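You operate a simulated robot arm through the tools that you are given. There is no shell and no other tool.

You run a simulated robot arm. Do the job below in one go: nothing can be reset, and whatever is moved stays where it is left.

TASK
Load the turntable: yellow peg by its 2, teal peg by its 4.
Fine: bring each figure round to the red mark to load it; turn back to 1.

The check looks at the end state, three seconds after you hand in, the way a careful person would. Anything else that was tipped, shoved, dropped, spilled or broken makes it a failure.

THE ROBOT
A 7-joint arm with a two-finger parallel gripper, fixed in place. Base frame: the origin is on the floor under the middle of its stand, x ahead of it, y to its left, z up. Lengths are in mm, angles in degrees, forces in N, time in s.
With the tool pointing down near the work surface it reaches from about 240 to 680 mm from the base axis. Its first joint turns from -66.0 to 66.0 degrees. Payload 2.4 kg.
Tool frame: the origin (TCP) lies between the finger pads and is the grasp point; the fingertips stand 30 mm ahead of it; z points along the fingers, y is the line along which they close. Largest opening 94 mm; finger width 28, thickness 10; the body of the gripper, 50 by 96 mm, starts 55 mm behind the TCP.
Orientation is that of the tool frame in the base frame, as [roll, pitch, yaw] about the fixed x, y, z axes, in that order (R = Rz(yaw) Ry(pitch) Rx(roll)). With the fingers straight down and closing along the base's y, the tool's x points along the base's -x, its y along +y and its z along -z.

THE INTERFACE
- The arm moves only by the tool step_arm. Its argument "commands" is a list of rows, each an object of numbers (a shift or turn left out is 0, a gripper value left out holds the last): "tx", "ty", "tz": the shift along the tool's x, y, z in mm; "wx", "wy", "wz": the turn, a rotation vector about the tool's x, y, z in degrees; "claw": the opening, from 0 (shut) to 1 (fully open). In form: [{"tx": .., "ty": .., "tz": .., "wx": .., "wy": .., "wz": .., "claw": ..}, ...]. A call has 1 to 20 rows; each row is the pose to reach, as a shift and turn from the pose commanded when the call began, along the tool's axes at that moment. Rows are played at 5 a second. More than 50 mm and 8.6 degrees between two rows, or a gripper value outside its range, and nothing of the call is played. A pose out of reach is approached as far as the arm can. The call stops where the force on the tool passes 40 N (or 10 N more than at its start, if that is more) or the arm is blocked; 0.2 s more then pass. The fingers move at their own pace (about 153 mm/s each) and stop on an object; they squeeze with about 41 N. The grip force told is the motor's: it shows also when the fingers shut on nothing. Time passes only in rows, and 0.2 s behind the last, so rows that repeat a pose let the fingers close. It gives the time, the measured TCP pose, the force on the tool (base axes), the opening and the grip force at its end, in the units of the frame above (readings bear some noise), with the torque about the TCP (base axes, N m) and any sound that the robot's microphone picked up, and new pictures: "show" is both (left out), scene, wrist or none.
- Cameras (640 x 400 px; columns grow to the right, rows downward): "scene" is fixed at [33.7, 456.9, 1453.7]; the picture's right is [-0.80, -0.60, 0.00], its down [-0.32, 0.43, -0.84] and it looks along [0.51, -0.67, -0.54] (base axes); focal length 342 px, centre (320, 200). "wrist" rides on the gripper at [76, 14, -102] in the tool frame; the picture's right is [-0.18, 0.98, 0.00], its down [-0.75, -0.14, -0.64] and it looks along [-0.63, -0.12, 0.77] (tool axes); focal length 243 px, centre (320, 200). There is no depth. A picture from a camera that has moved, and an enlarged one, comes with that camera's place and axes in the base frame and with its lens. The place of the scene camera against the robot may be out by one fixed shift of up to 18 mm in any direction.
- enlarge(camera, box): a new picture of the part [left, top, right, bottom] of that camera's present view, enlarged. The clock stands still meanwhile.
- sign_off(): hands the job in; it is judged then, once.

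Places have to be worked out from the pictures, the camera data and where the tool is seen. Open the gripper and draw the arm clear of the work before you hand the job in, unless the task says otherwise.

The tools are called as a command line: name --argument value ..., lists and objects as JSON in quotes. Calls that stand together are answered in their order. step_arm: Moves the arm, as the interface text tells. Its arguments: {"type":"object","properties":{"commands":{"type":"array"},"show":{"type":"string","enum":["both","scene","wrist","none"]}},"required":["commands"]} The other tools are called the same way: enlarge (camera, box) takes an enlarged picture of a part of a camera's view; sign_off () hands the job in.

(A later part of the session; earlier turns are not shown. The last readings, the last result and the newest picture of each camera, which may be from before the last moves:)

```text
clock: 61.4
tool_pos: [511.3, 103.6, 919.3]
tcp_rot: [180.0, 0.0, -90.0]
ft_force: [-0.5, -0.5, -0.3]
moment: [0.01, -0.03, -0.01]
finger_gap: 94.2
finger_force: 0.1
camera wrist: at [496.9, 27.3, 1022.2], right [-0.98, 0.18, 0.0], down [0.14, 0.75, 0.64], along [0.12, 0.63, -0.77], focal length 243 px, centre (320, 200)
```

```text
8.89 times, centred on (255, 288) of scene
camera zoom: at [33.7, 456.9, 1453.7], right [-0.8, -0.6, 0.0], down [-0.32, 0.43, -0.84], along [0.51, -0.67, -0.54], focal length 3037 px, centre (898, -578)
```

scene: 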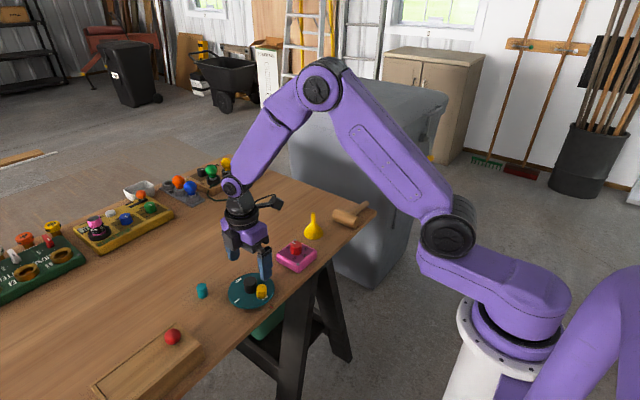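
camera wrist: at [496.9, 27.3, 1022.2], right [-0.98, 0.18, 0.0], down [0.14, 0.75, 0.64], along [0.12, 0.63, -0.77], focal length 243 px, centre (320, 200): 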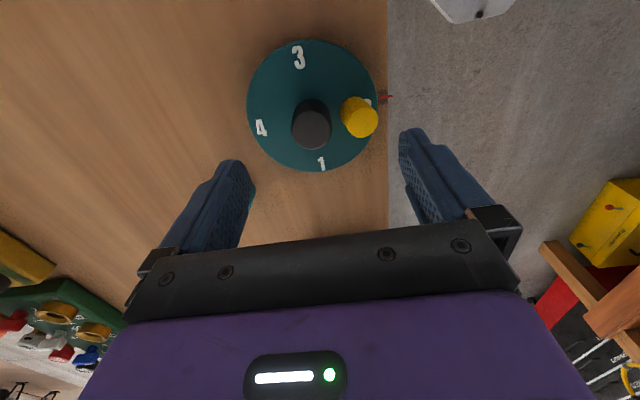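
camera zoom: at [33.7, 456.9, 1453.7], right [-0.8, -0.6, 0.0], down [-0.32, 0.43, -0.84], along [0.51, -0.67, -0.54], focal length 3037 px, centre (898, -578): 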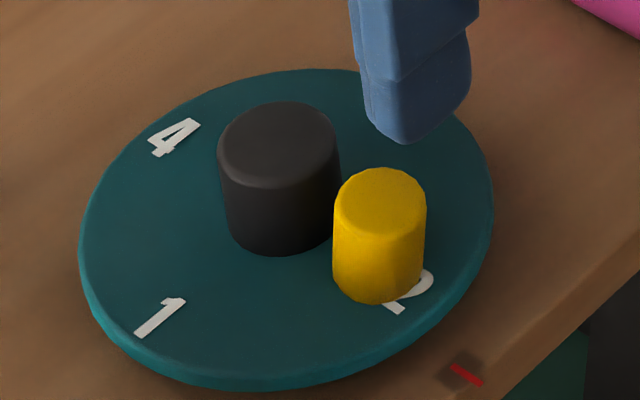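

The pictures confirm a lean of about 4 mm at the top toward −x. I lower the open gripper so that one pad sits on the mark side of the peg.

step_arm --commands '[{"ty": 1.5, "tz": 5, "claw": 1}, {"ty": 1.5, "tz": 20, "claw": 1}, {"ty": 1.5, "tz": 35, "claw": 1}, {"ty": 1.5, "tz": 48, "claw": 1}, {"ty": 1.5, "tz": 57, "claw": 1}, {"ty": 1.5, "tz": 61, "claw": 1}, {"ty": 1.5, "tz": 61, "claw": 1}]' --show "both"

enlarge --camera "wrist" --box '[260, 40, 480, 220]'

enlarge --camera "scene" --box '[225, 255, 295, 310]'

```text
clock: 63.0
tool_pos: [509.0, 104.4, 858.6]
tcp_rot: [180.0, -0.1, -90.0]
ft_force: [-0.7, 0.3, -0.8]
moment: [0.01, 0.0, 0.01]
finger_gap: 94.0
finger_force: 0.0
camera wrist: at [495.6, 27.2, 961.5], right [-0.98, 0.18, 0.0], down [0.14, 0.75, 0.64], along [0.12, 0.63, -0.77], focal length 243 px, centre (320, 200)
```

scene: 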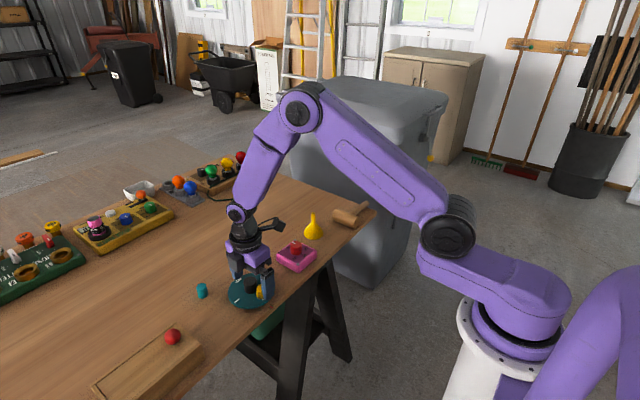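
wrist: 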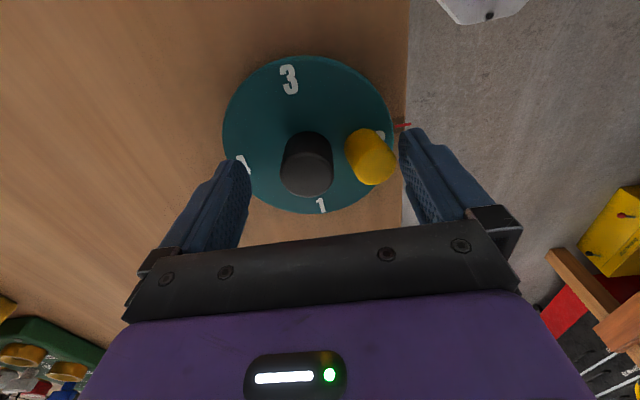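

```text
2.22 times, centred on (370, 130) of wrist
camera zoom: at [495.6, 27.2, 961.5], right [-0.98, 0.18, 0.0], down [0.14, 0.75, 0.64], along [0.12, 0.63, -0.77], focal length 539 px, centre (209, 356)
```

zoom: 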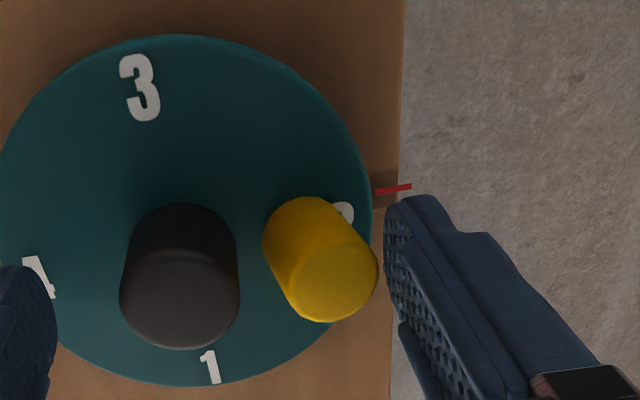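

```text
7.27 times, centred on (260, 282) of scene
camera zoom: at [33.7, 456.9, 1453.7], right [-0.8, -0.6, 0.0], down [-0.32, 0.43, -0.84], along [0.51, -0.67, -0.54], focal length 2485 px, centre (756, -400)
```

zoom: 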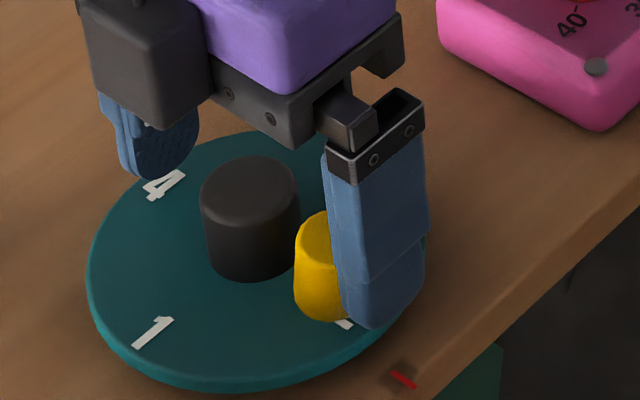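

The pad is clear of the peg by a few mm. I move it in toward the peg slowly.

step_arm --commands '[{"ty": -2}, {"ty": -4}, {"ty": -5}, {"ty": -6}, {"ty": -7}, {"ty": -7}]' --show "none"

enlarge --camera "wrist" --box '[260, 40, 480, 220]'

enlarge --camera "scene" --box '[240, 265, 290, 305]'

```text
clock: 64.4
tool_pos: [516.1, 104.1, 859.5]
tcp_rot: [-180.0, 0.0, -90.1]
ft_force: [-0.4, -0.3, 0.7]
moment: [0.0, -0.01, 0.04]
finger_gap: 94.0
finger_force: 0.1
```

```text
2.22 times, centred on (370, 130) of wrist
camera zoom: at [502.1, 27.3, 961.2], right [-0.98, 0.18, 0.0], down [0.14, 0.75, 0.64], along [0.12, 0.63, -0.77], focal length 539 px, centre (209, 356)
```

zoom: 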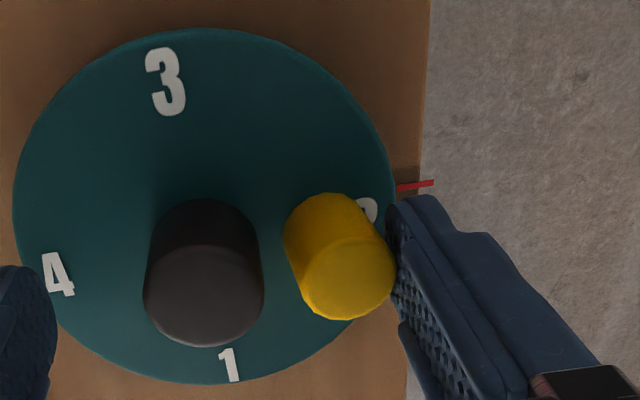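

```text
10.00 times, centred on (265, 285) of scene
camera zoom: at [33.7, 456.9, 1453.7], right [-0.8, -0.6, 0.0], down [-0.32, 0.43, -0.84], along [0.51, -0.67, -0.54], focal length 3417 px, centre (870, -650)
```

zoom: 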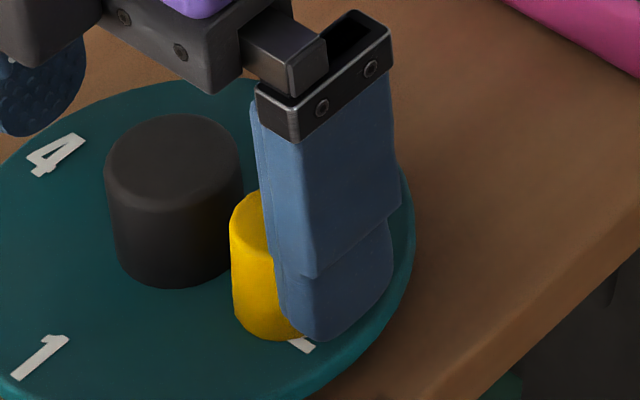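

The pad has already reduced the lean; about 1 mm is left at the top. I push 1.5 mm more.

step_arm --commands '[{"ty": -0.7}, {"ty": -1.4}, {"ty": -1.4}]' --show "none"

enlarge --camera "wrist" --box '[260, 40, 480, 220]'

enlarge --camera "scene" --box '[240, 265, 290, 305]'

```text
clock: 65.2
tool_pos: [518.4, 103.8, 858.4]
tcp_rot: [-180.0, -0.1, -90.0]
ft_force: [0.2, 0.0, 0.5]
moment: [0.02, 0.02, 0.02]
finger_gap: 93.9
finger_force: 0.0
```

```text
2.22 times, centred on (370, 130) of wrist
camera zoom: at [503.7, 27.3, 961.2], right [-0.98, 0.18, 0.0], down [0.14, 0.75, 0.64], along [0.12, 0.63, -0.77], focal length 539 px, centre (209, 356)
```

zoom: 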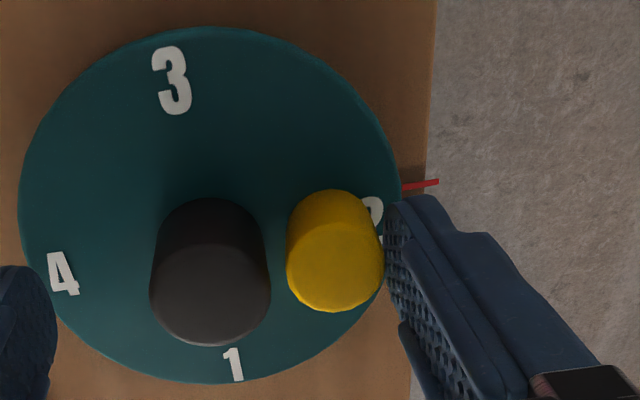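

```text
10.00 times, centred on (265, 285) of scene
camera zoom: at [33.7, 456.9, 1453.7], right [-0.8, -0.6, 0.0], down [-0.32, 0.43, -0.84], along [0.51, -0.67, -0.54], focal length 3417 px, centre (870, -650)
```

zoom: 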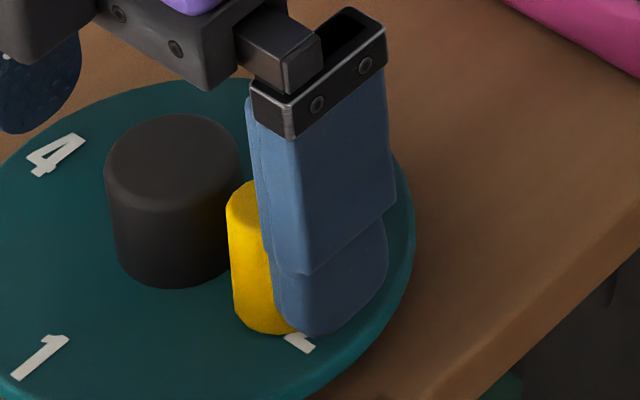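

The peg now looks upright in both views. I back the pad away and lift.

step_arm --commands '[{"ty": 0.5}, {"ty": 1}, {"ty": 2}, {"ty": 4}, {"ty": 7}, {"ty": 8, "tz": -10}, {"ty": 8, "tz": -30}, {"ty": 0, "tz": -50}, {"ty": 0, "tz": -61}, {"ty": 0, "tz": -61}]' --show "wrist"

enlarge --camera "wrist" --box '[230, 20, 430, 200]'

enlarge --camera "scene" --box '[225, 265, 285, 310]'

```text
clock: 67.4
tool_pos: [518.8, 103.3, 918.9]
tcp_rot: [180.0, 0.0, -90.0]
ft_force: [0.2, 0.7, 0.1]
moment: [-0.02, -0.02, 0.02]
finger_gap: 94.0
finger_force: 0.1
camera wrist: at [503.3, 27.1, 1022.1], right [-0.98, 0.18, 0.0], down [0.14, 0.75, 0.64], along [0.12, 0.63, -0.77], focal length 243 px, centre (320, 200)
```

wrist: 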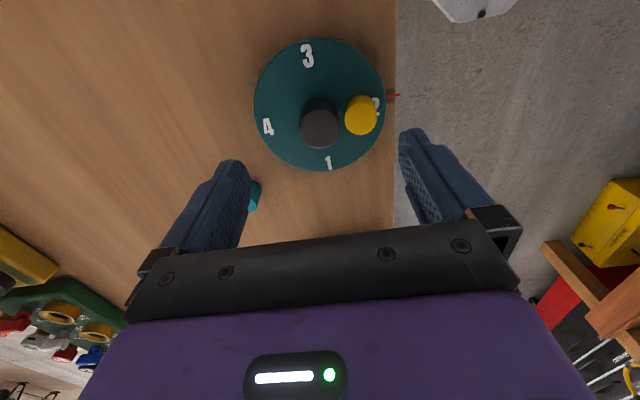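

```text
2.22 times, centred on (330, 110) of wrist
camera zoom: at [503.3, 27.1, 1022.1], right [-0.98, 0.18, 0.0], down [0.14, 0.75, 0.64], along [0.12, 0.63, -0.77], focal length 539 px, centre (298, 400)
```

zoom: 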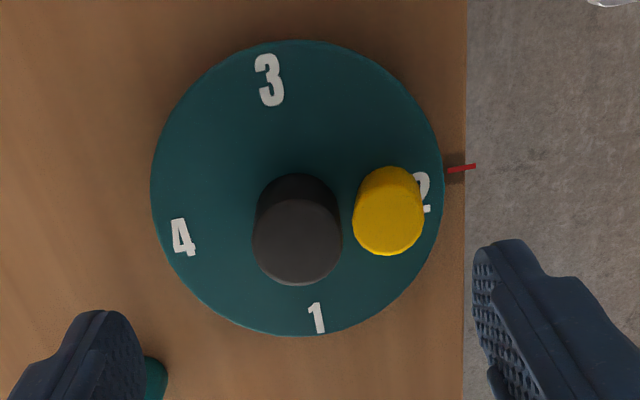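

```text
8.89 times, centred on (255, 288) of scene
camera zoom: at [33.7, 456.9, 1453.7], right [-0.8, -0.6, 0.0], down [-0.32, 0.43, -0.84], along [0.51, -0.67, -0.54], focal length 3037 px, centre (898, -578)
```

zoom: 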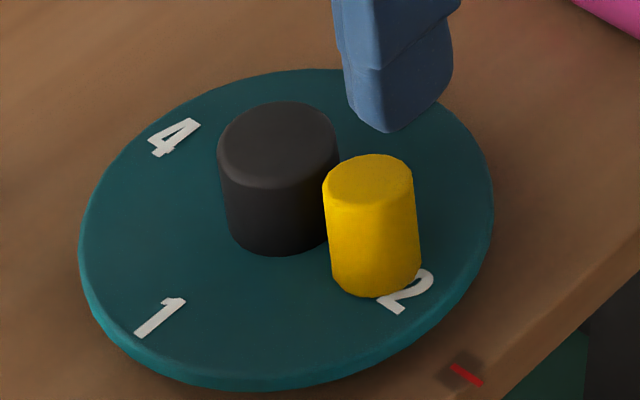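

The peg is now clean in x, with a small lean (about 3.5 mm at the top) toward −y. I return to the 0° yaw over the peg and do another light, slow squeeze along y.

step_arm --commands '[{"wz": 8.5, "claw": 0.9}, {"wz": 17, "claw": 0.8}, {"wz": 25.5, "claw": 0.7}, {"wz": 34, "claw": 0.6}, {"wz": 42.5, "claw": 0.6}, {"wz": 51, "claw": 0.6}, {"wz": 59.5, "claw": 0.6}, {"wz": 68, "claw": 0.6}, {"wz": 76.5, "claw": 0.6}, {"wz": 85, "claw": 0.6}, {"wz": 90, "claw": 0.6}, {"tx": 1.5, "ty": 16, "wz": 90, "claw": 0.6}, {"tx": 3.3, "ty": 33.4, "wz": 90, "claw": 0.6}, {"tx": 3.3, "ty": 33.4, "wz": 90, "claw": 0.6}]' --show "wrist"

enlarge --camera "wrist" --box '[250, 60, 400, 190]'

```text
clock: 70.4
tool_pos: [483.8, 100.7, 920.3]
tcp_rot: [-180.0, 0.0, 179.9]
ft_force: [-0.3, -0.1, 1.0]
moment: [-0.02, 0.0, 0.0]
finger_gap: 56.5
finger_force: 0.1
camera wrist: at [408.1, 114.5, 1022.6], right [0.19, 0.98, 0.0], down [0.75, -0.14, 0.64], along [0.63, -0.12, -0.77], focal length 243 px, centre (320, 200)
```

wrist: 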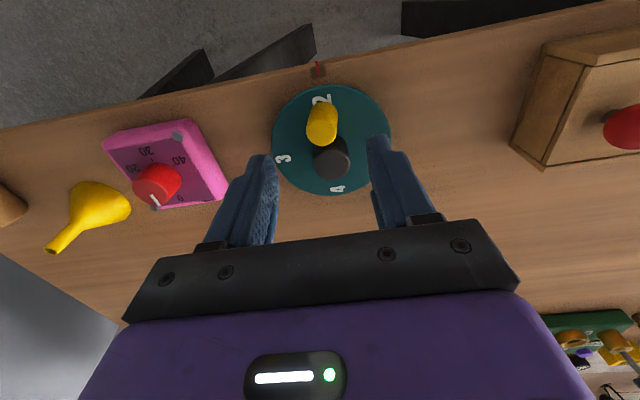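

```text
3.08 times, centred on (325, 125) of wrist
camera zoom: at [408.1, 114.5, 1022.6], right [0.19, 0.98, 0.0], down [0.75, -0.14, 0.64], along [0.63, -0.12, -0.77], focal length 746 px, centre (305, 431)
```

zoom: 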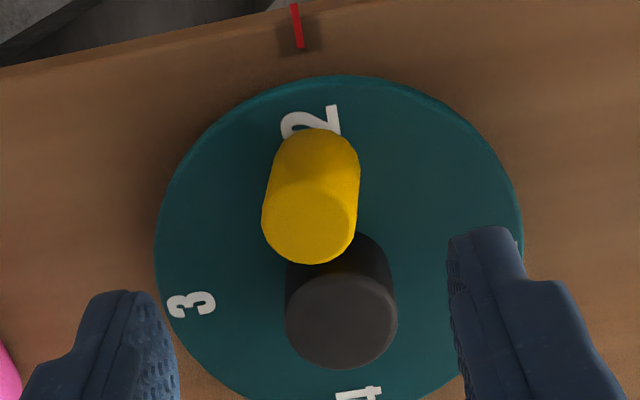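

The base sits at y≈104.7, in line with the mark, with a small −y lean of about 2 mm left. I go down centred on the base and close slowly to 24 mm, just touching, to nudge it upright, then reopen slowly.

step_arm --commands '[{"ty": 3, "claw": 0.5}, {"ty": 3, "tz": 12, "claw": 0.5}, {"ty": 3, "tz": 27, "claw": 0.5}, {"ty": 3, "tz": 42, "claw": 0.5}, {"ty": 3, "tz": 53, "claw": 0.5}, {"ty": 3, "tz": 60, "claw": 0.45}, {"ty": 3, "tz": 60, "claw": 0.38}, {"ty": 3, "tz": 60, "claw": 0.33}, {"ty": 3, "tz": 60, "claw": 0.3}, {"ty": 3, "tz": 60, "claw": 0.28}, {"ty": 3, "tz": 60, "claw": 0.265}, {"ty": 3, "tz": 60, "claw": 0.255}, {"ty": 3, "tz": 60, "claw": 0.25}, {"ty": 3, "tz": 60, "claw": 0.25}]' --show "none"

enlarge --camera "wrist" --box '[240, 80, 400, 230]'

enlarge --camera "scene" --box '[240, 265, 290, 305]'

```text
clock: 73.4
tool_pos: [485.4, 104.3, 859.8]
tcp_rot: [180.0, 0.1, 180.0]
ft_force: [-0.6, 0.3, 0.1]
moment: [-0.02, -0.01, 0.0]
finger_gap: 23.8
finger_force: 0.4
```

```text
2.67 times, centred on (320, 155) of wrist
camera zoom: at [408.8, 117.6, 962.3], right [0.18, 0.98, 0.0], down [0.75, -0.14, 0.64], along [0.63, -0.12, -0.77], focal length 647 px, centre (320, 320)
```

zoom: 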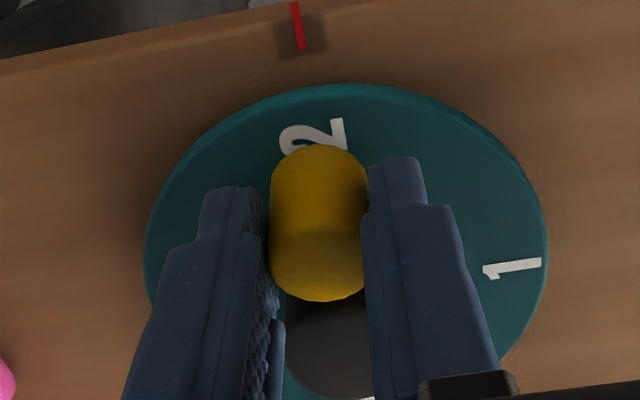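

```text
10.00 times, centred on (265, 285) of scene
camera zoom: at [33.7, 456.9, 1453.7], right [-0.8, -0.6, 0.0], down [-0.32, 0.43, -0.84], along [0.51, -0.67, -0.54], focal length 3417 px, centre (870, -650)
```

zoom: 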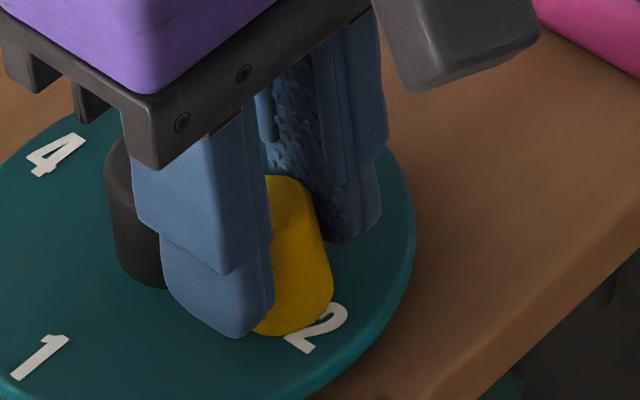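

The y lean is gone, but the peg now leans about 9° toward the knob (+x). I'll take a light grip, lift a few mm, tilt the tool about y to bring the peg upright, and set it down again with a slow release.

step_arm --commands '[{"claw": 0.245}, {"claw": 0.24}, {"claw": 0.235}, {"claw": 0.23}, {"claw": 0.225}, {"claw": 0.225}, {"tz": -4}, {"tz": -8}, {"tz": -12}, {"tz": -12}]' --show "none"

enlarge --camera "wrist" --box '[240, 80, 400, 230]'

enlarge --camera "scene" --box '[240, 265, 290, 305]'

```text
clock: 75.6
tool_pos: [484.5, 104.2, 871.8]
tcp_rot: [180.0, 0.0, -180.0]
ft_force: [0.0, -0.9, 0.1]
moment: [-0.03, 0.0, 0.0]
finger_gap: 22.3
finger_force: 0.5
```

```text
2.67 times, centred on (320, 155) of wrist
camera zoom: at [408.6, 117.5, 974.4], right [0.18, 0.98, 0.0], down [0.75, -0.14, 0.64], along [0.63, -0.12, -0.77], focal length 647 px, centre (320, 320)
```

zoom: 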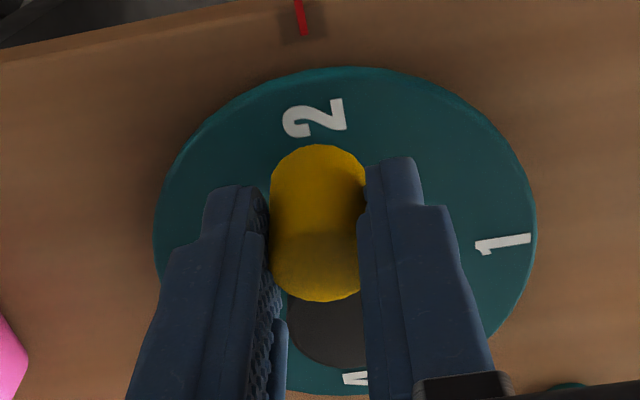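

```text
10.00 times, centred on (265, 285) of scene
camera zoom: at [33.7, 456.9, 1453.7], right [-0.8, -0.6, 0.0], down [-0.32, 0.43, -0.84], along [0.51, -0.67, -0.54], focal length 3417 px, centre (870, -650)
```

zoom: 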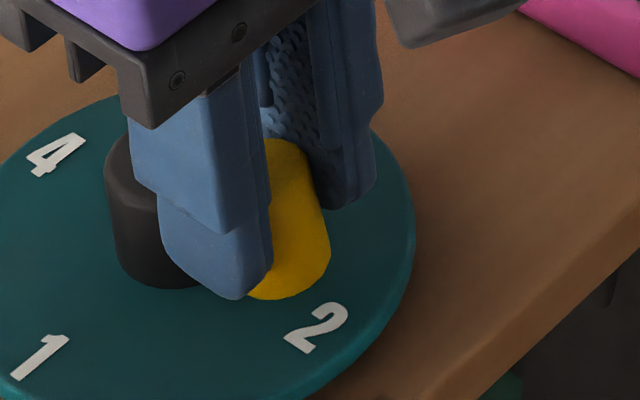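

enlarge --camera "scene" --box '[262, 276, 278, 298]'

```text
16.00 times, centred on (270, 287) of scene
camera zoom: at [33.7, 456.9, 1453.7], right [-0.8, -0.6, 0.0], down [-0.32, 0.43, -0.84], along [0.51, -0.67, -0.54], focal length 5467 px, centre (1120, -1192)
```

zoom: 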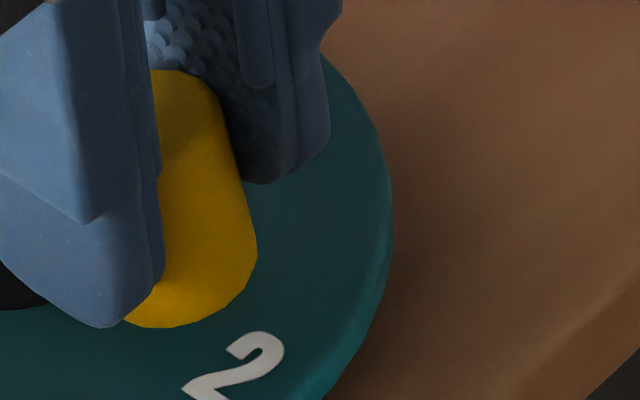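

The edge slope gives a lean of about 9° toward +x. I tilt the tool −8.5° about y, with compensation so the base stays in place.

step_arm --commands '[{"claw": 0.215}, {"claw": 0.215}, {"tx": 1.4, "wy": -2.1, "claw": 0.215}, {"tx": 2.8, "wy": -4.2, "claw": 0.215}, {"tx": 4.2, "wy": -6.4, "claw": 0.215}, {"tx": 5.5, "wy": -8.5, "claw": 0.215}, {"tx": 5.5, "wy": -8.5, "claw": 0.215}]' --show "none"

enlarge --camera "scene" --box '[254, 274, 286, 298]'

enlarge --camera "wrist" --box '[240, 60, 400, 230]'

```text
clock: 77.2
tool_pos: [480.3, 104.7, 871.2]
tcp_rot: [180.0, 8.5, 179.9]
ft_force: [0.6, 0.1, 0.3]
moment: [-0.01, 0.03, -0.02]
finger_gap: 21.5
finger_force: 41.1
```

```text
16.00 times, centred on (270, 286) of scene
camera zoom: at [33.7, 456.9, 1453.7], right [-0.8, -0.6, 0.0], down [-0.32, 0.43, -0.84], along [0.51, -0.67, -0.54], focal length 5467 px, centre (1120, -1176)
```

zoom: 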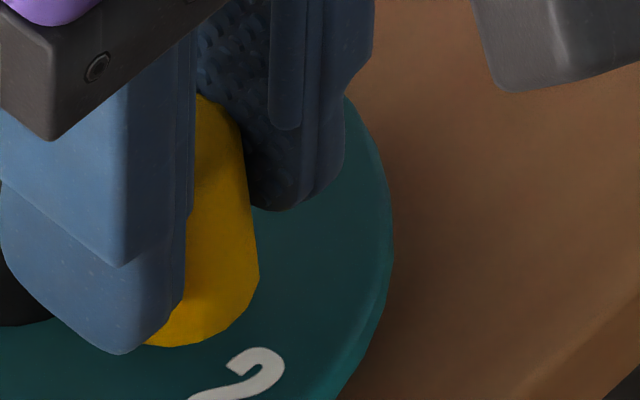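

```text
2.35 times, centred on (320, 145) of wrist
camera zoom: at [388.4, 117.3, 961.9], right [0.18, 0.98, 0.03], down [0.65, -0.14, 0.75], along [0.74, -0.12, -0.66], focal length 571 px, centre (320, 329)
```

zoom: 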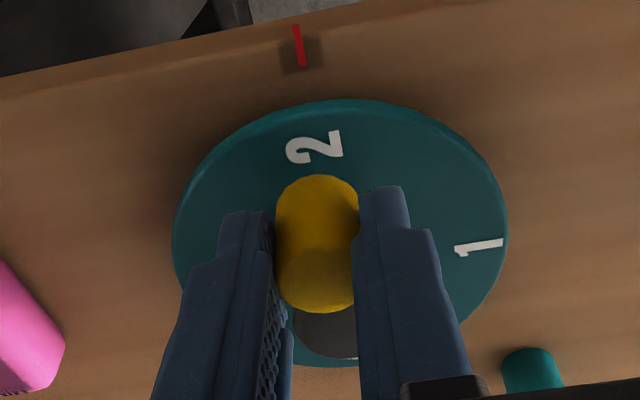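

The peg is now within about 1° of vertical. I lower it straight down (in base axes) to near contact, then in small steps.

step_arm --commands '[{"tx": 0.59, "tz": 3.96}, {"tx": 1.18, "tz": 7.9}, {"tx": 1.63, "tz": 10.9}, {"tx": 1.78, "tz": 11.9}, {"tx": 1.78, "tz": 11.9}]' --show "none"

step_arm --commands '[{"tx": 0.12, "tz": 0.8}, {"tx": 0.12, "tz": 0.8}]' --show "none"

enlarge --camera "scene" --box '[254, 276, 286, 300]'

```text
clock: 78.4
tool_pos: [478.7, 103.9, 860.2]
tcp_rot: [-179.9, 8.5, 180.0]
ft_force: [-0.3, 0.1, 0.5]
moment: [0.0, -0.01, 0.02]
finger_gap: 21.5
finger_force: 40.7
```

```text
clock: 79.0
tool_pos: [480.5, 103.2, 859.4]
tcp_rot: [-180.0, 8.5, 180.0]
ft_force: [-2.1, 0.5, 7.9]
moment: [0.02, 0.07, 0.0]
finger_gap: 21.8
finger_force: 40.7
```

```text
16.00 times, centred on (270, 288) of scene
camera zoom: at [33.6, 456.8, 1453.8], right [-0.8, -0.6, 0.0], down [-0.32, 0.43, -0.84], along [0.51, -0.67, -0.54], focal length 5467 px, centre (1120, -1208)
```

zoom: 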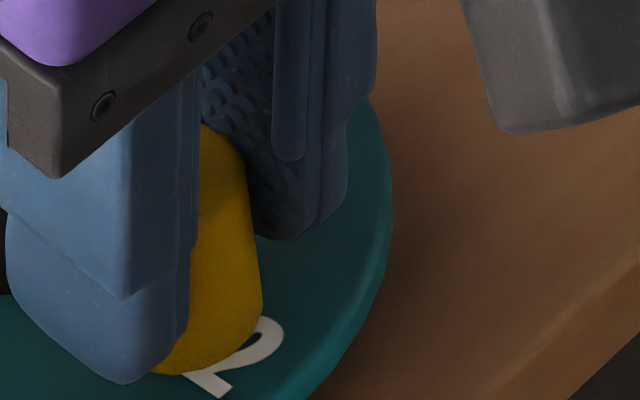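

Light contact (8 N) and the peg is upright. I ease up 0.5 mm and release very slowly.

step_arm --commands '[{"tx": -0.07, "tz": -0.5}, {"tx": -0.07, "tz": -0.5, "claw": 0.222}, {"tx": -0.07, "tz": -0.5, "claw": 0.227}, {"tx": -0.07, "tz": -0.5, "claw": 0.231}, {"tx": -0.07, "tz": -0.5, "claw": 0.234}, {"tx": -0.07, "tz": -0.5, "claw": 0.237}, {"tx": -0.07, "tz": -0.5, "claw": 0.24}, {"tx": -0.07, "tz": -0.5, "claw": 0.243}, {"tx": -0.07, "tz": -0.5, "claw": 0.246}, {"tx": -0.07, "tz": -0.5, "claw": 0.25}, {"tx": -0.07, "tz": -0.5, "claw": 0.255}, {"tx": -0.07, "tz": -0.5, "claw": 0.26}, {"tx": -0.07, "tz": -0.5, "claw": 0.27}, {"tx": -0.07, "tz": -0.5, "claw": 0.28}, {"tx": -0.07, "tz": -0.5, "claw": 0.3}, {"tx": -0.07, "tz": -0.5, "claw": 0.33}, {"tx": -0.07, "tz": -0.5, "claw": 0.38}, {"tx": -0.07, "tz": -0.5, "claw": 0.45}, {"tx": -0.07, "tz": -0.5, "claw": 0.5}]' --show "none"

enlarge --camera "scene" --box '[248, 274, 284, 301]'

enlarge --camera "wrist" --box '[240, 60, 400, 230]'

```text
clock: 83.0
tool_pos: [480.3, 103.5, 859.5]
tcp_rot: [179.9, 8.5, -180.0]
ft_force: [0.2, 0.4, 0.7]
moment: [0.03, -0.01, 0.02]
finger_gap: 47.0
finger_force: 0.0
```

```text
14.81 times, centred on (266, 288) of scene
camera zoom: at [33.7, 456.9, 1453.7], right [-0.8, -0.6, 0.0], down [-0.32, 0.43, -0.84], along [0.51, -0.67, -0.54], focal length 5062 px, centre (1120, -1096)
```

zoom: 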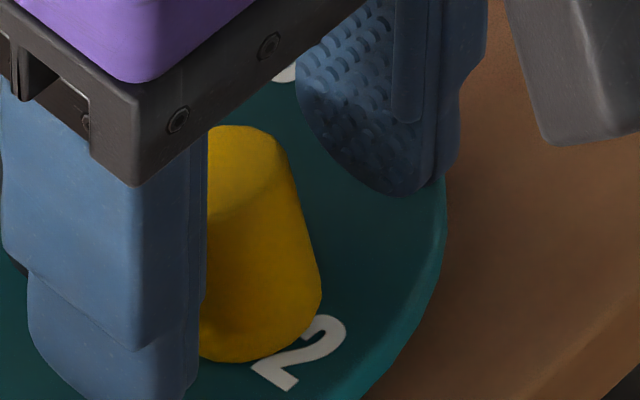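

```text
2.35 times, centred on (320, 145) of wrist
camera zoom: at [388.6, 117.9, 949.6], right [0.18, 0.98, 0.03], down [0.65, -0.14, 0.75], along [0.74, -0.12, -0.67], focal length 571 px, centre (320, 329)
```

zoom: 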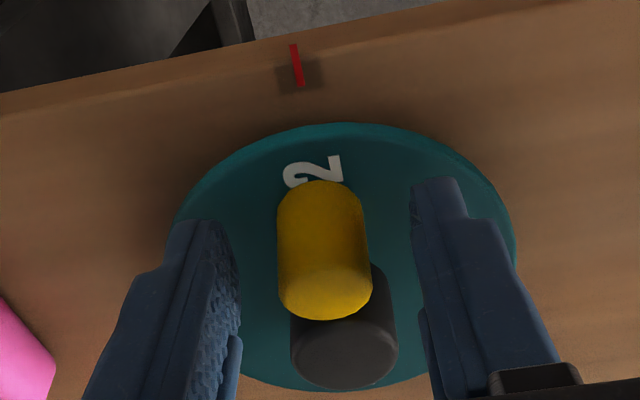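

After release it settled leaning again, about 9° toward +x. Pressing it onto the disc seems to be the cause, so this time I'll release it just clear of the surface. First I bring the tool back upright with the fingers still around the peg.

step_arm --commands '[{"tx": -1.4, "tz": -0.5, "wy": 2.1}, {"tx": -2.8, "tz": -0.8, "wy": 4.2}, {"tx": -4.2, "tz": -1, "wy": 6.4}, {"tx": -5.5, "tz": -1, "wy": 8.5}, {"tx": -5.5, "tz": -1, "wy": 8.5}]' --show "wrist"

enlarge --camera "wrist" --box '[240, 60, 400, 230]'

enlarge --camera "scene" --box '[248, 274, 284, 301]'

```text
clock: 84.2
tool_pos: [484.4, 105.5, 861.4]
tcp_rot: [-179.9, 0.0, -180.0]
ft_force: [0.1, -0.2, 0.6]
moment: [0.0, 0.0, -0.02]
finger_gap: 47.2
finger_force: 0.0
camera wrist: at [408.2, 117.7, 964.0], right [0.18, 0.98, 0.0], down [0.75, -0.14, 0.64], along [0.63, -0.12, -0.77], focal length 243 px, centre (320, 200)
```

wrist: 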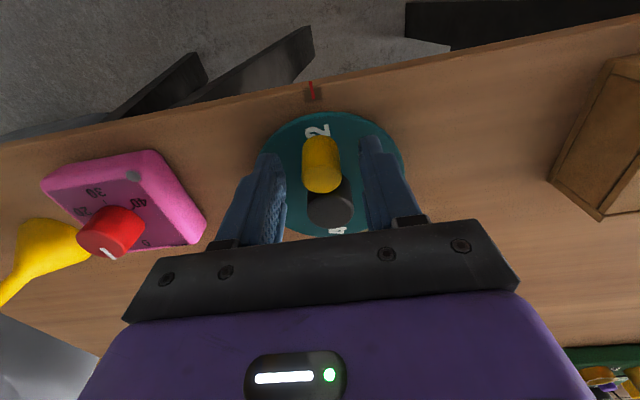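

```text
2.35 times, centred on (320, 145) of wrist
camera zoom: at [408.2, 117.7, 964.0], right [0.18, 0.98, 0.0], down [0.75, -0.14, 0.64], along [0.63, -0.12, -0.77], focal length 571 px, centre (320, 329)
```

zoom: 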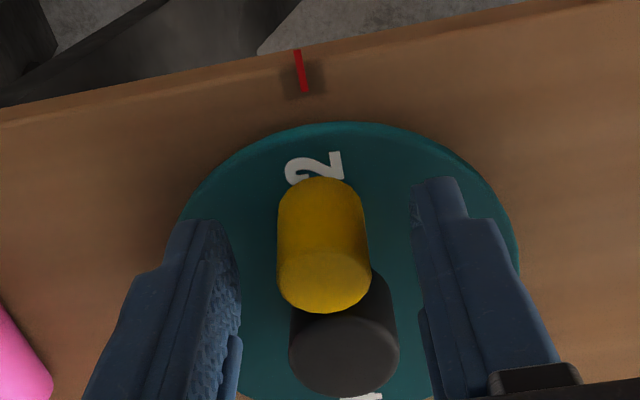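

```text
14.81 times, centred on (266, 288) of scene
camera zoom: at [33.7, 456.9, 1453.7], right [-0.8, -0.6, 0.0], down [-0.32, 0.43, -0.84], along [0.51, -0.67, -0.54], focal length 5062 px, centre (1120, -1096)
```

zoom: 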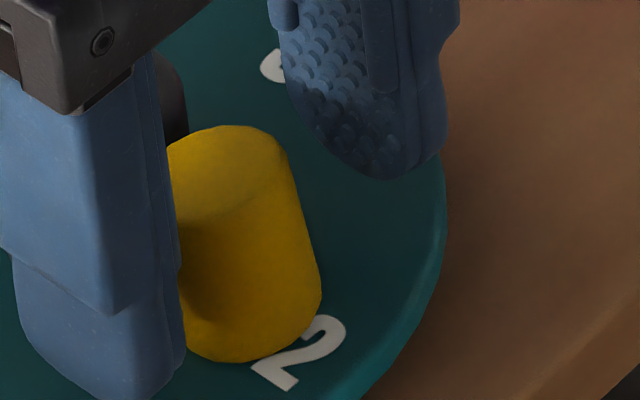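

step_arm --commands '[{"claw": 0.4}, {"claw": 0.33}, {"claw": 0.29}, {"claw": 0.265}, {"claw": 0.25}, {"claw": 0.24}, {"claw": 0.232}, {"claw": 0.225}, {"claw": 0.22}, {"claw": 0.22}, {"tz": -3}, {"tz": -6}, {"tz": -9}, {"tz": -9}]' --show "none"

enlarge --camera "scene" --box '[248, 272, 284, 299]'

enlarge --camera "wrist" --box '[240, 60, 400, 230]'

```text
clock: 87.2
tool_pos: [484.1, 104.8, 870.6]
tcp_rot: [180.0, 0.0, 179.9]
ft_force: [-0.1, 0.0, 0.6]
moment: [0.02, -0.02, -0.01]
finger_gap: 22.0
finger_force: 1.6
```

```text
14.81 times, centred on (266, 286) of scene
camera zoom: at [33.7, 456.9, 1453.7], right [-0.8, -0.6, 0.0], down [-0.32, 0.43, -0.84], along [0.51, -0.67, -0.54], focal length 5062 px, centre (1120, -1067)
```

zoom: 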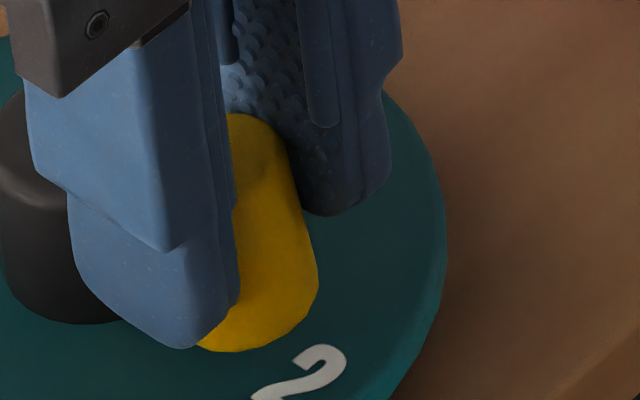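

```text
2.35 times, centred on (320, 145) of wrist
camera zoom: at [408.0, 117.6, 973.0], right [0.18, 0.98, 0.0], down [0.75, -0.14, 0.64], along [0.63, -0.12, -0.77], focal length 571 px, centre (320, 329)
```

zoom: 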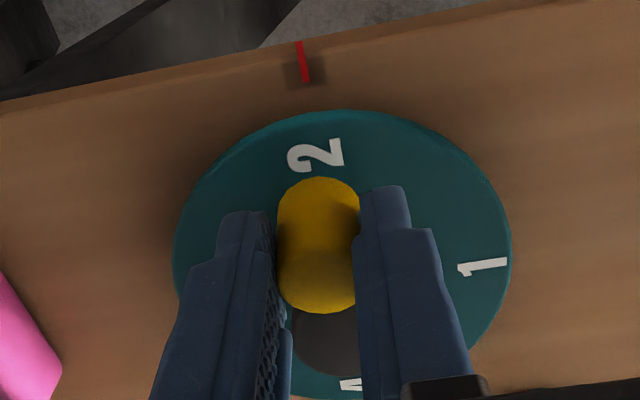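

enlarge --camera "scene" --box '[258, 277, 274, 299]'

```text
16.00 times, centred on (266, 288) of scene
camera zoom: at [33.7, 456.9, 1453.7], right [-0.8, -0.6, 0.0], down [-0.32, 0.43, -0.84], along [0.51, -0.67, -0.54], focal length 5467 px, centre (1184, -1208)
```

zoom: 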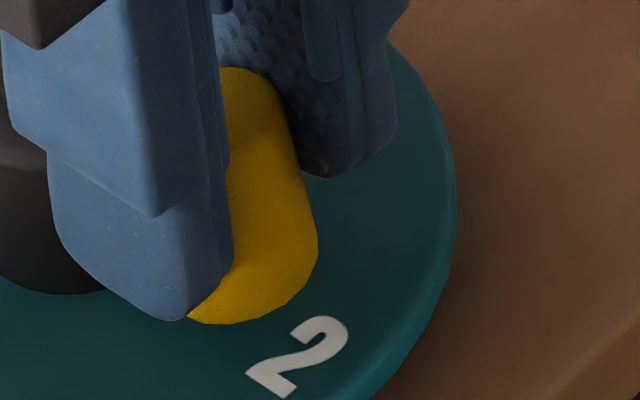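

The peg leans about 6–7° in the grip. I correct with a tool tilt, then lower until I feel the first contact.

step_arm --commands '[{"tx": 1.4, "wy": -2.2, "claw": 0.215}, {"tx": 2.8, "wy": -4.4, "claw": 0.215}, {"tx": 4.2, "wy": -6.6, "claw": 0.215}, {"tx": 4.2, "wy": -6.6, "claw": 0.215}, {"tx": 4.2, "tz": 4, "wy": -6.6, "claw": 0.215}, {"tx": 4.2, "tz": 7, "wy": -6.6, "claw": 0.215}, {"tx": 4.2, "tz": 8, "wy": -6.6, "claw": 0.215}, {"tx": 4.2, "tz": 8, "wy": -6.6, "claw": 0.215}]' --show "none"

enlarge --camera "scene" --box '[258, 277, 274, 299]'

enlarge --camera "wrist" --box '[240, 60, 400, 230]'

```text
clock: 89.0
tool_pos: [479.6, 104.0, 862.8]
tcp_rot: [-180.0, 6.6, 180.0]
ft_force: [-0.7, -0.5, 0.1]
moment: [-0.02, 0.05, -0.01]
finger_gap: 21.5
finger_force: 41.3
```

```text
16.00 times, centred on (266, 288) of scene
camera zoom: at [33.7, 456.9, 1453.7], right [-0.8, -0.6, 0.0], down [-0.32, 0.43, -0.84], along [0.51, -0.67, -0.54], focal length 5467 px, centre (1184, -1208)
```

zoom: 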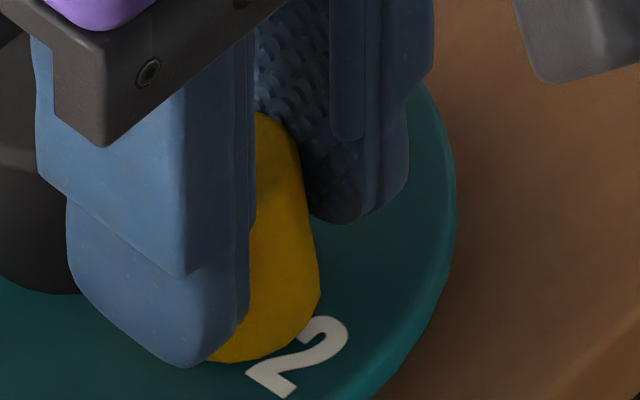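

```text
2.35 times, centred on (320, 145) of wrist
camera zoom: at [392.5, 117.8, 955.6], right [0.18, 0.98, 0.02], down [0.67, -0.14, 0.72], along [0.72, -0.12, -0.69], focal length 571 px, centre (320, 329)
```

zoom: 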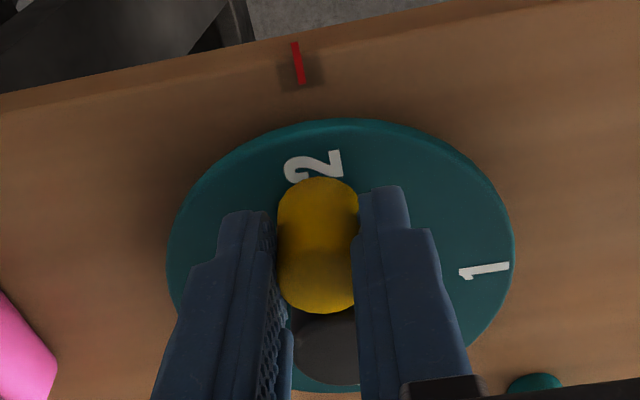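

The peg is upright again. I lower it in half-millimetre steps to find first contact.

step_arm --commands '[{"tx": 0.06, "tz": 0.5}, {"tx": 0.12, "tz": 1.0}]' --show "none"

step_arm --commands '[{"tx": 0.06, "tz": 0.5}]' --show "none"

step_arm --commands '[{"tx": 0.06, "tz": 0.5}]' --show "none"

```text
clock: 89.6
tool_pos: [479.7, 103.6, 860.2]
tcp_rot: [180.0, 6.6, -179.9]
ft_force: [0.5, -0.6, 0.7]
moment: [-0.03, 0.0, -0.02]
finger_gap: 21.6
finger_force: 40.9
```

```text
clock: 90.0
tool_pos: [480.3, 103.7, 860.3]
tcp_rot: [-180.0, 6.6, 179.8]
ft_force: [-0.7, -0.5, 2.3]
moment: [0.0, 0.01, -0.04]
finger_gap: 21.8
finger_force: 41.3
```

```text
clock: 90.4
tool_pos: [480.2, 104.0, 861.4]
tcp_rot: [180.0, 6.7, -180.0]
ft_force: [-1.2, -0.9, 7.7]
moment: [0.01, -0.02, 0.0]
finger_gap: 21.5
finger_force: 40.9
```

First contact is found. I raise 1 mm so the peg hangs about 0.4 mm clear, then release slowly.

step_arm --commands '[{"tx": -0.06, "tz": -0.5}, {"tx": -0.12, "tz": -1.0}, {"tx": -0.12, "tz": -1.0}, {"tx": -0.12, "tz": -1.0, "claw": 0.222}, {"tx": -0.12, "tz": -1.0, "claw": 0.227}, {"tx": -0.12, "tz": -1.0, "claw": 0.231}, {"tx": -0.12, "tz": -1.0, "claw": 0.234}, {"tx": -0.12, "tz": -1.0, "claw": 0.237}, {"tx": -0.12, "tz": -1.0, "claw": 0.24}, {"tx": -0.12, "tz": -1.0, "claw": 0.243}, {"tx": -0.12, "tz": -1.0, "claw": 0.246}, {"tx": -0.12, "tz": -1.0, "claw": 0.249}, {"tx": -0.12, "tz": -1.0, "claw": 0.252}, {"tx": -0.12, "tz": -1.0, "claw": 0.255}]' --show "none"

enlarge --camera "scene" --box '[258, 277, 274, 299]'

enlarge --camera "wrist" --box '[240, 60, 400, 230]'

```text
clock: 93.4
tool_pos: [480.7, 104.0, 861.2]
tcp_rot: [-180.0, 6.5, 180.0]
ft_force: [0.1, -0.2, -0.7]
moment: [-0.01, 0.0, 0.04]
finger_gap: 23.8
finger_force: 0.1
```

```text
16.00 times, centred on (266, 288) of scene
camera zoom: at [33.7, 456.9, 1453.7], right [-0.8, -0.6, 0.0], down [-0.32, 0.43, -0.84], along [0.51, -0.67, -0.54], focal length 5467 px, centre (1184, -1208)
```

zoom: 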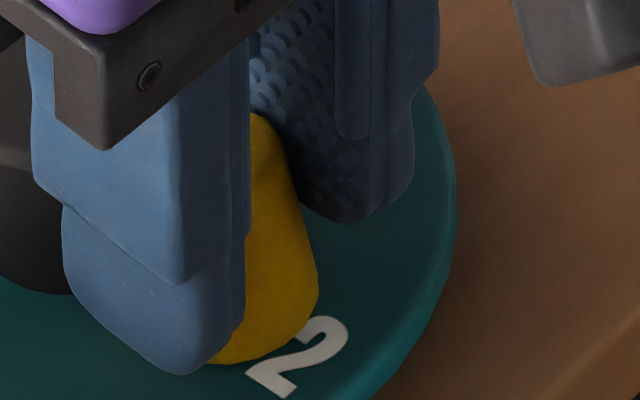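

```text
2.35 times, centred on (320, 145) of wrist
camera zoom: at [392.7, 117.6, 954.8], right [0.18, 0.98, 0.02], down [0.67, -0.14, 0.72], along [0.71, -0.12, -0.69], focal length 571 px, centre (320, 329)
```

zoom: 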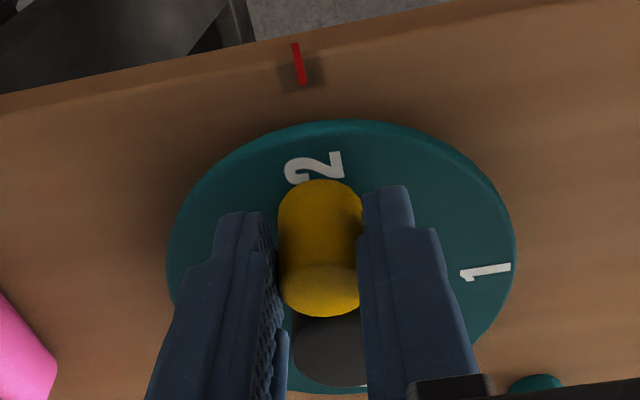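

The peg falls back to the same inward lean when freed, so something small must lie under its base. I zoom in on the equivalent spots inside figures 1, 3 and 4.

enlarge --camera "wrist" --box '[360, 110, 410, 190]'

enlarge --camera "scene" --box '[230, 286, 262, 308]'

enlarge --camera "scene" --box '[226, 272, 252, 292]'

```text
5.00 times, centred on (385, 150) of wrist
camera zoom: at [392.7, 117.6, 954.8], right [0.18, 0.98, 0.02], down [0.67, -0.14, 0.72], along [0.71, -0.12, -0.69], focal length 1213 px, centre (-5, 450)
```

zoom: 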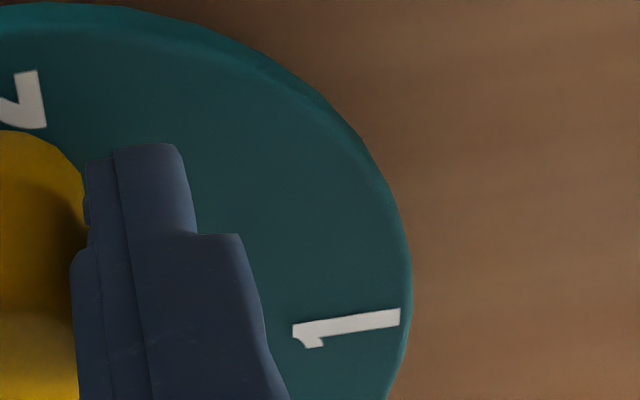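

```text
16.00 times, centred on (246, 297) of scene
camera zoom: at [33.7, 456.9, 1453.7], right [-0.8, -0.6, 0.0], down [-0.32, 0.43, -0.84], along [0.51, -0.67, -0.54], focal length 5467 px, centre (1504, -1352)
```

zoom: 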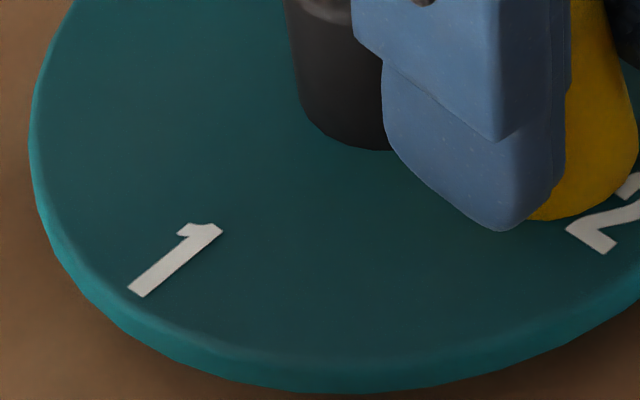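

```text
16.00 times, centred on (239, 282) of scene
camera zoom: at [33.7, 456.9, 1453.7], right [-0.8, -0.6, 0.0], down [-0.32, 0.43, -0.84], along [0.51, -0.67, -0.54], focal length 5467 px, centre (1616, -1112)
```

zoom: 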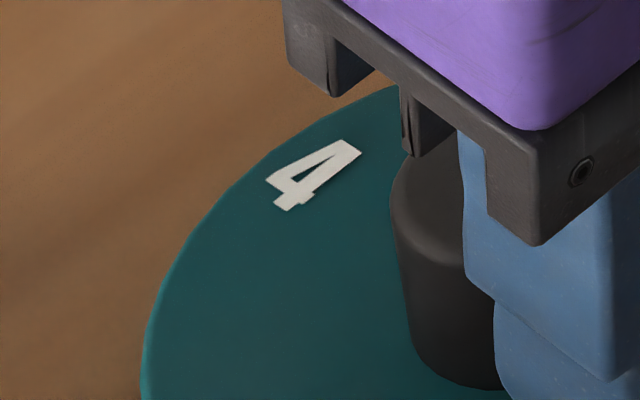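

The disc looks plain. I study the untouched teal peg at high zoom to learn the pegs' true shape and how it stands on the table.

enlarge --camera "scene" --box '[190, 278, 214, 302]'

enlarge --camera "scene" --box '[180, 250, 300, 325]'

```text
16.00 times, centred on (202, 290) of scene
camera zoom: at [33.7, 456.9, 1453.7], right [-0.8, -0.6, 0.0], down [-0.32, 0.43, -0.84], along [0.51, -0.67, -0.54], focal length 5467 px, centre (2208, -1240)
```

zoom: 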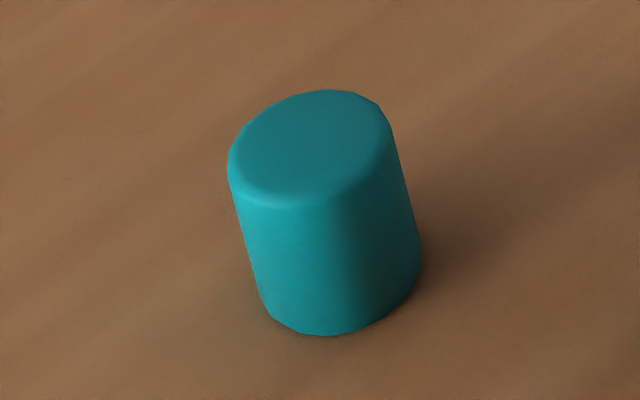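

```text
5.33 times, centred on (240, 288) of scene
camera zoom: at [33.7, 456.9, 1453.7], right [-0.8, -0.6, 0.0], down [-0.32, 0.43, -0.84], along [0.51, -0.67, -0.54], focal length 1822 px, centre (747, -267)
```

zoom: 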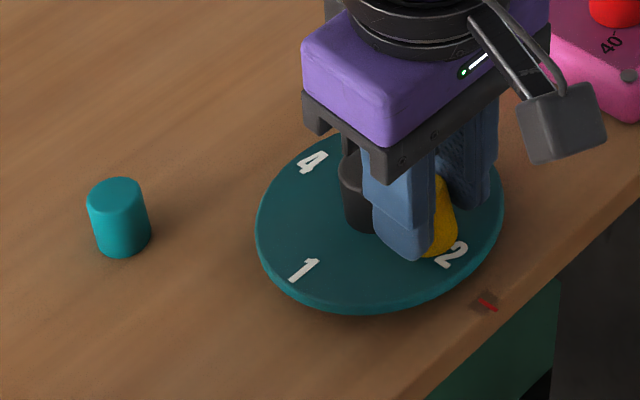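

There is nothing visible there. I'll align the tool with the peg's lean, grip it, bring it upright, and set it about 5 mm further in, clear of the figure, to see whether it stands flat.

step_arm --commands '[{"claw": 0.29}, {"tx": -1.3, "tz": 0.15, "wy": 3, "claw": 0.29}, {"tx": -2.6, "tz": 0.3, "wy": 6, "claw": 0.29}, {"tx": -3.9, "tz": 0.45, "wy": 9, "claw": 0.29}, {"tx": -5.2, "tz": 0.6, "wy": 12, "claw": 0.29}, {"tx": -6.4, "tz": 0.7, "wy": 14.6, "claw": 0.29}, {"tx": -6.4, "tz": 0.7, "wy": 14.6, "claw": 0.29}]' --show "wrist"

enlarge --camera "wrist" --box '[240, 60, 400, 230]'

enlarge --camera "scene" --box '[248, 274, 284, 301]'

```text
clock: 95.0
tool_pos: [487.0, 103.3, 861.4]
tcp_rot: [180.0, -8.0, 179.9]
ft_force: [-0.7, 0.1, -0.2]
moment: [0.0, 0.02, 0.01]
finger_gap: 27.3
finger_force: 0.1
camera wrist: at [425.4, 117.6, 973.6], right [0.18, 0.98, -0.03], down [0.84, -0.14, 0.53], along [0.52, -0.12, -0.85], focal length 243 px, centre (320, 200)
```

wrist: 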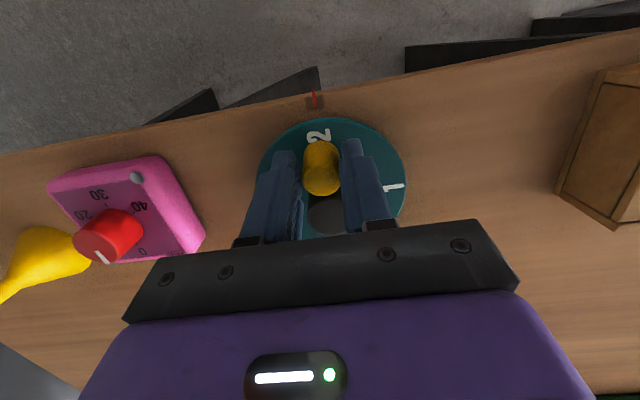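

```text
2.35 times, centred on (320, 145) of wrist
camera zoom: at [425.4, 117.6, 973.6], right [0.18, 0.98, -0.03], down [0.84, -0.14, 0.53], along [0.52, -0.12, -0.85], focal length 571 px, centre (320, 329)
```

zoom: 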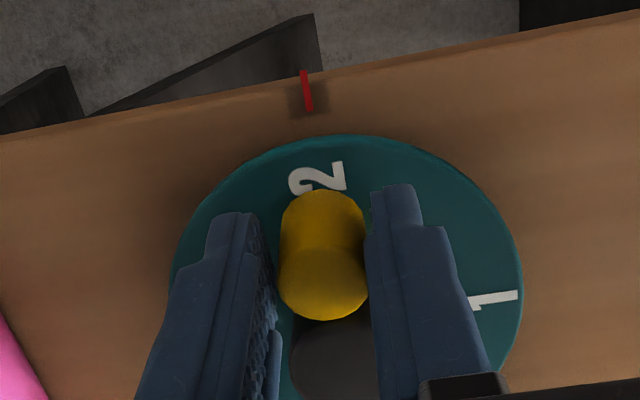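

```text
14.81 times, centred on (266, 288) of scene
camera zoom: at [33.7, 456.9, 1453.7], right [-0.8, -0.6, 0.0], down [-0.32, 0.43, -0.84], along [0.51, -0.67, -0.54], focal length 5062 px, centre (1120, -1096)
```

zoom: 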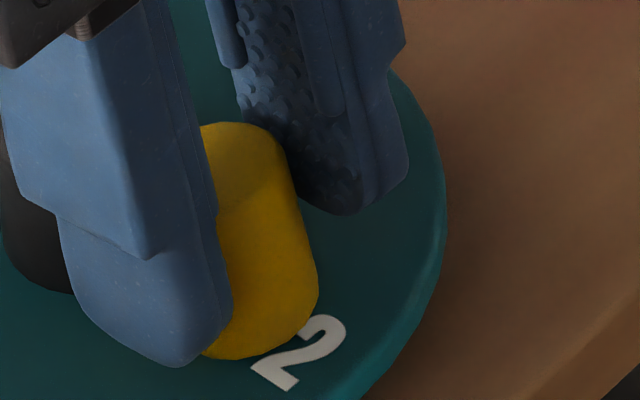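

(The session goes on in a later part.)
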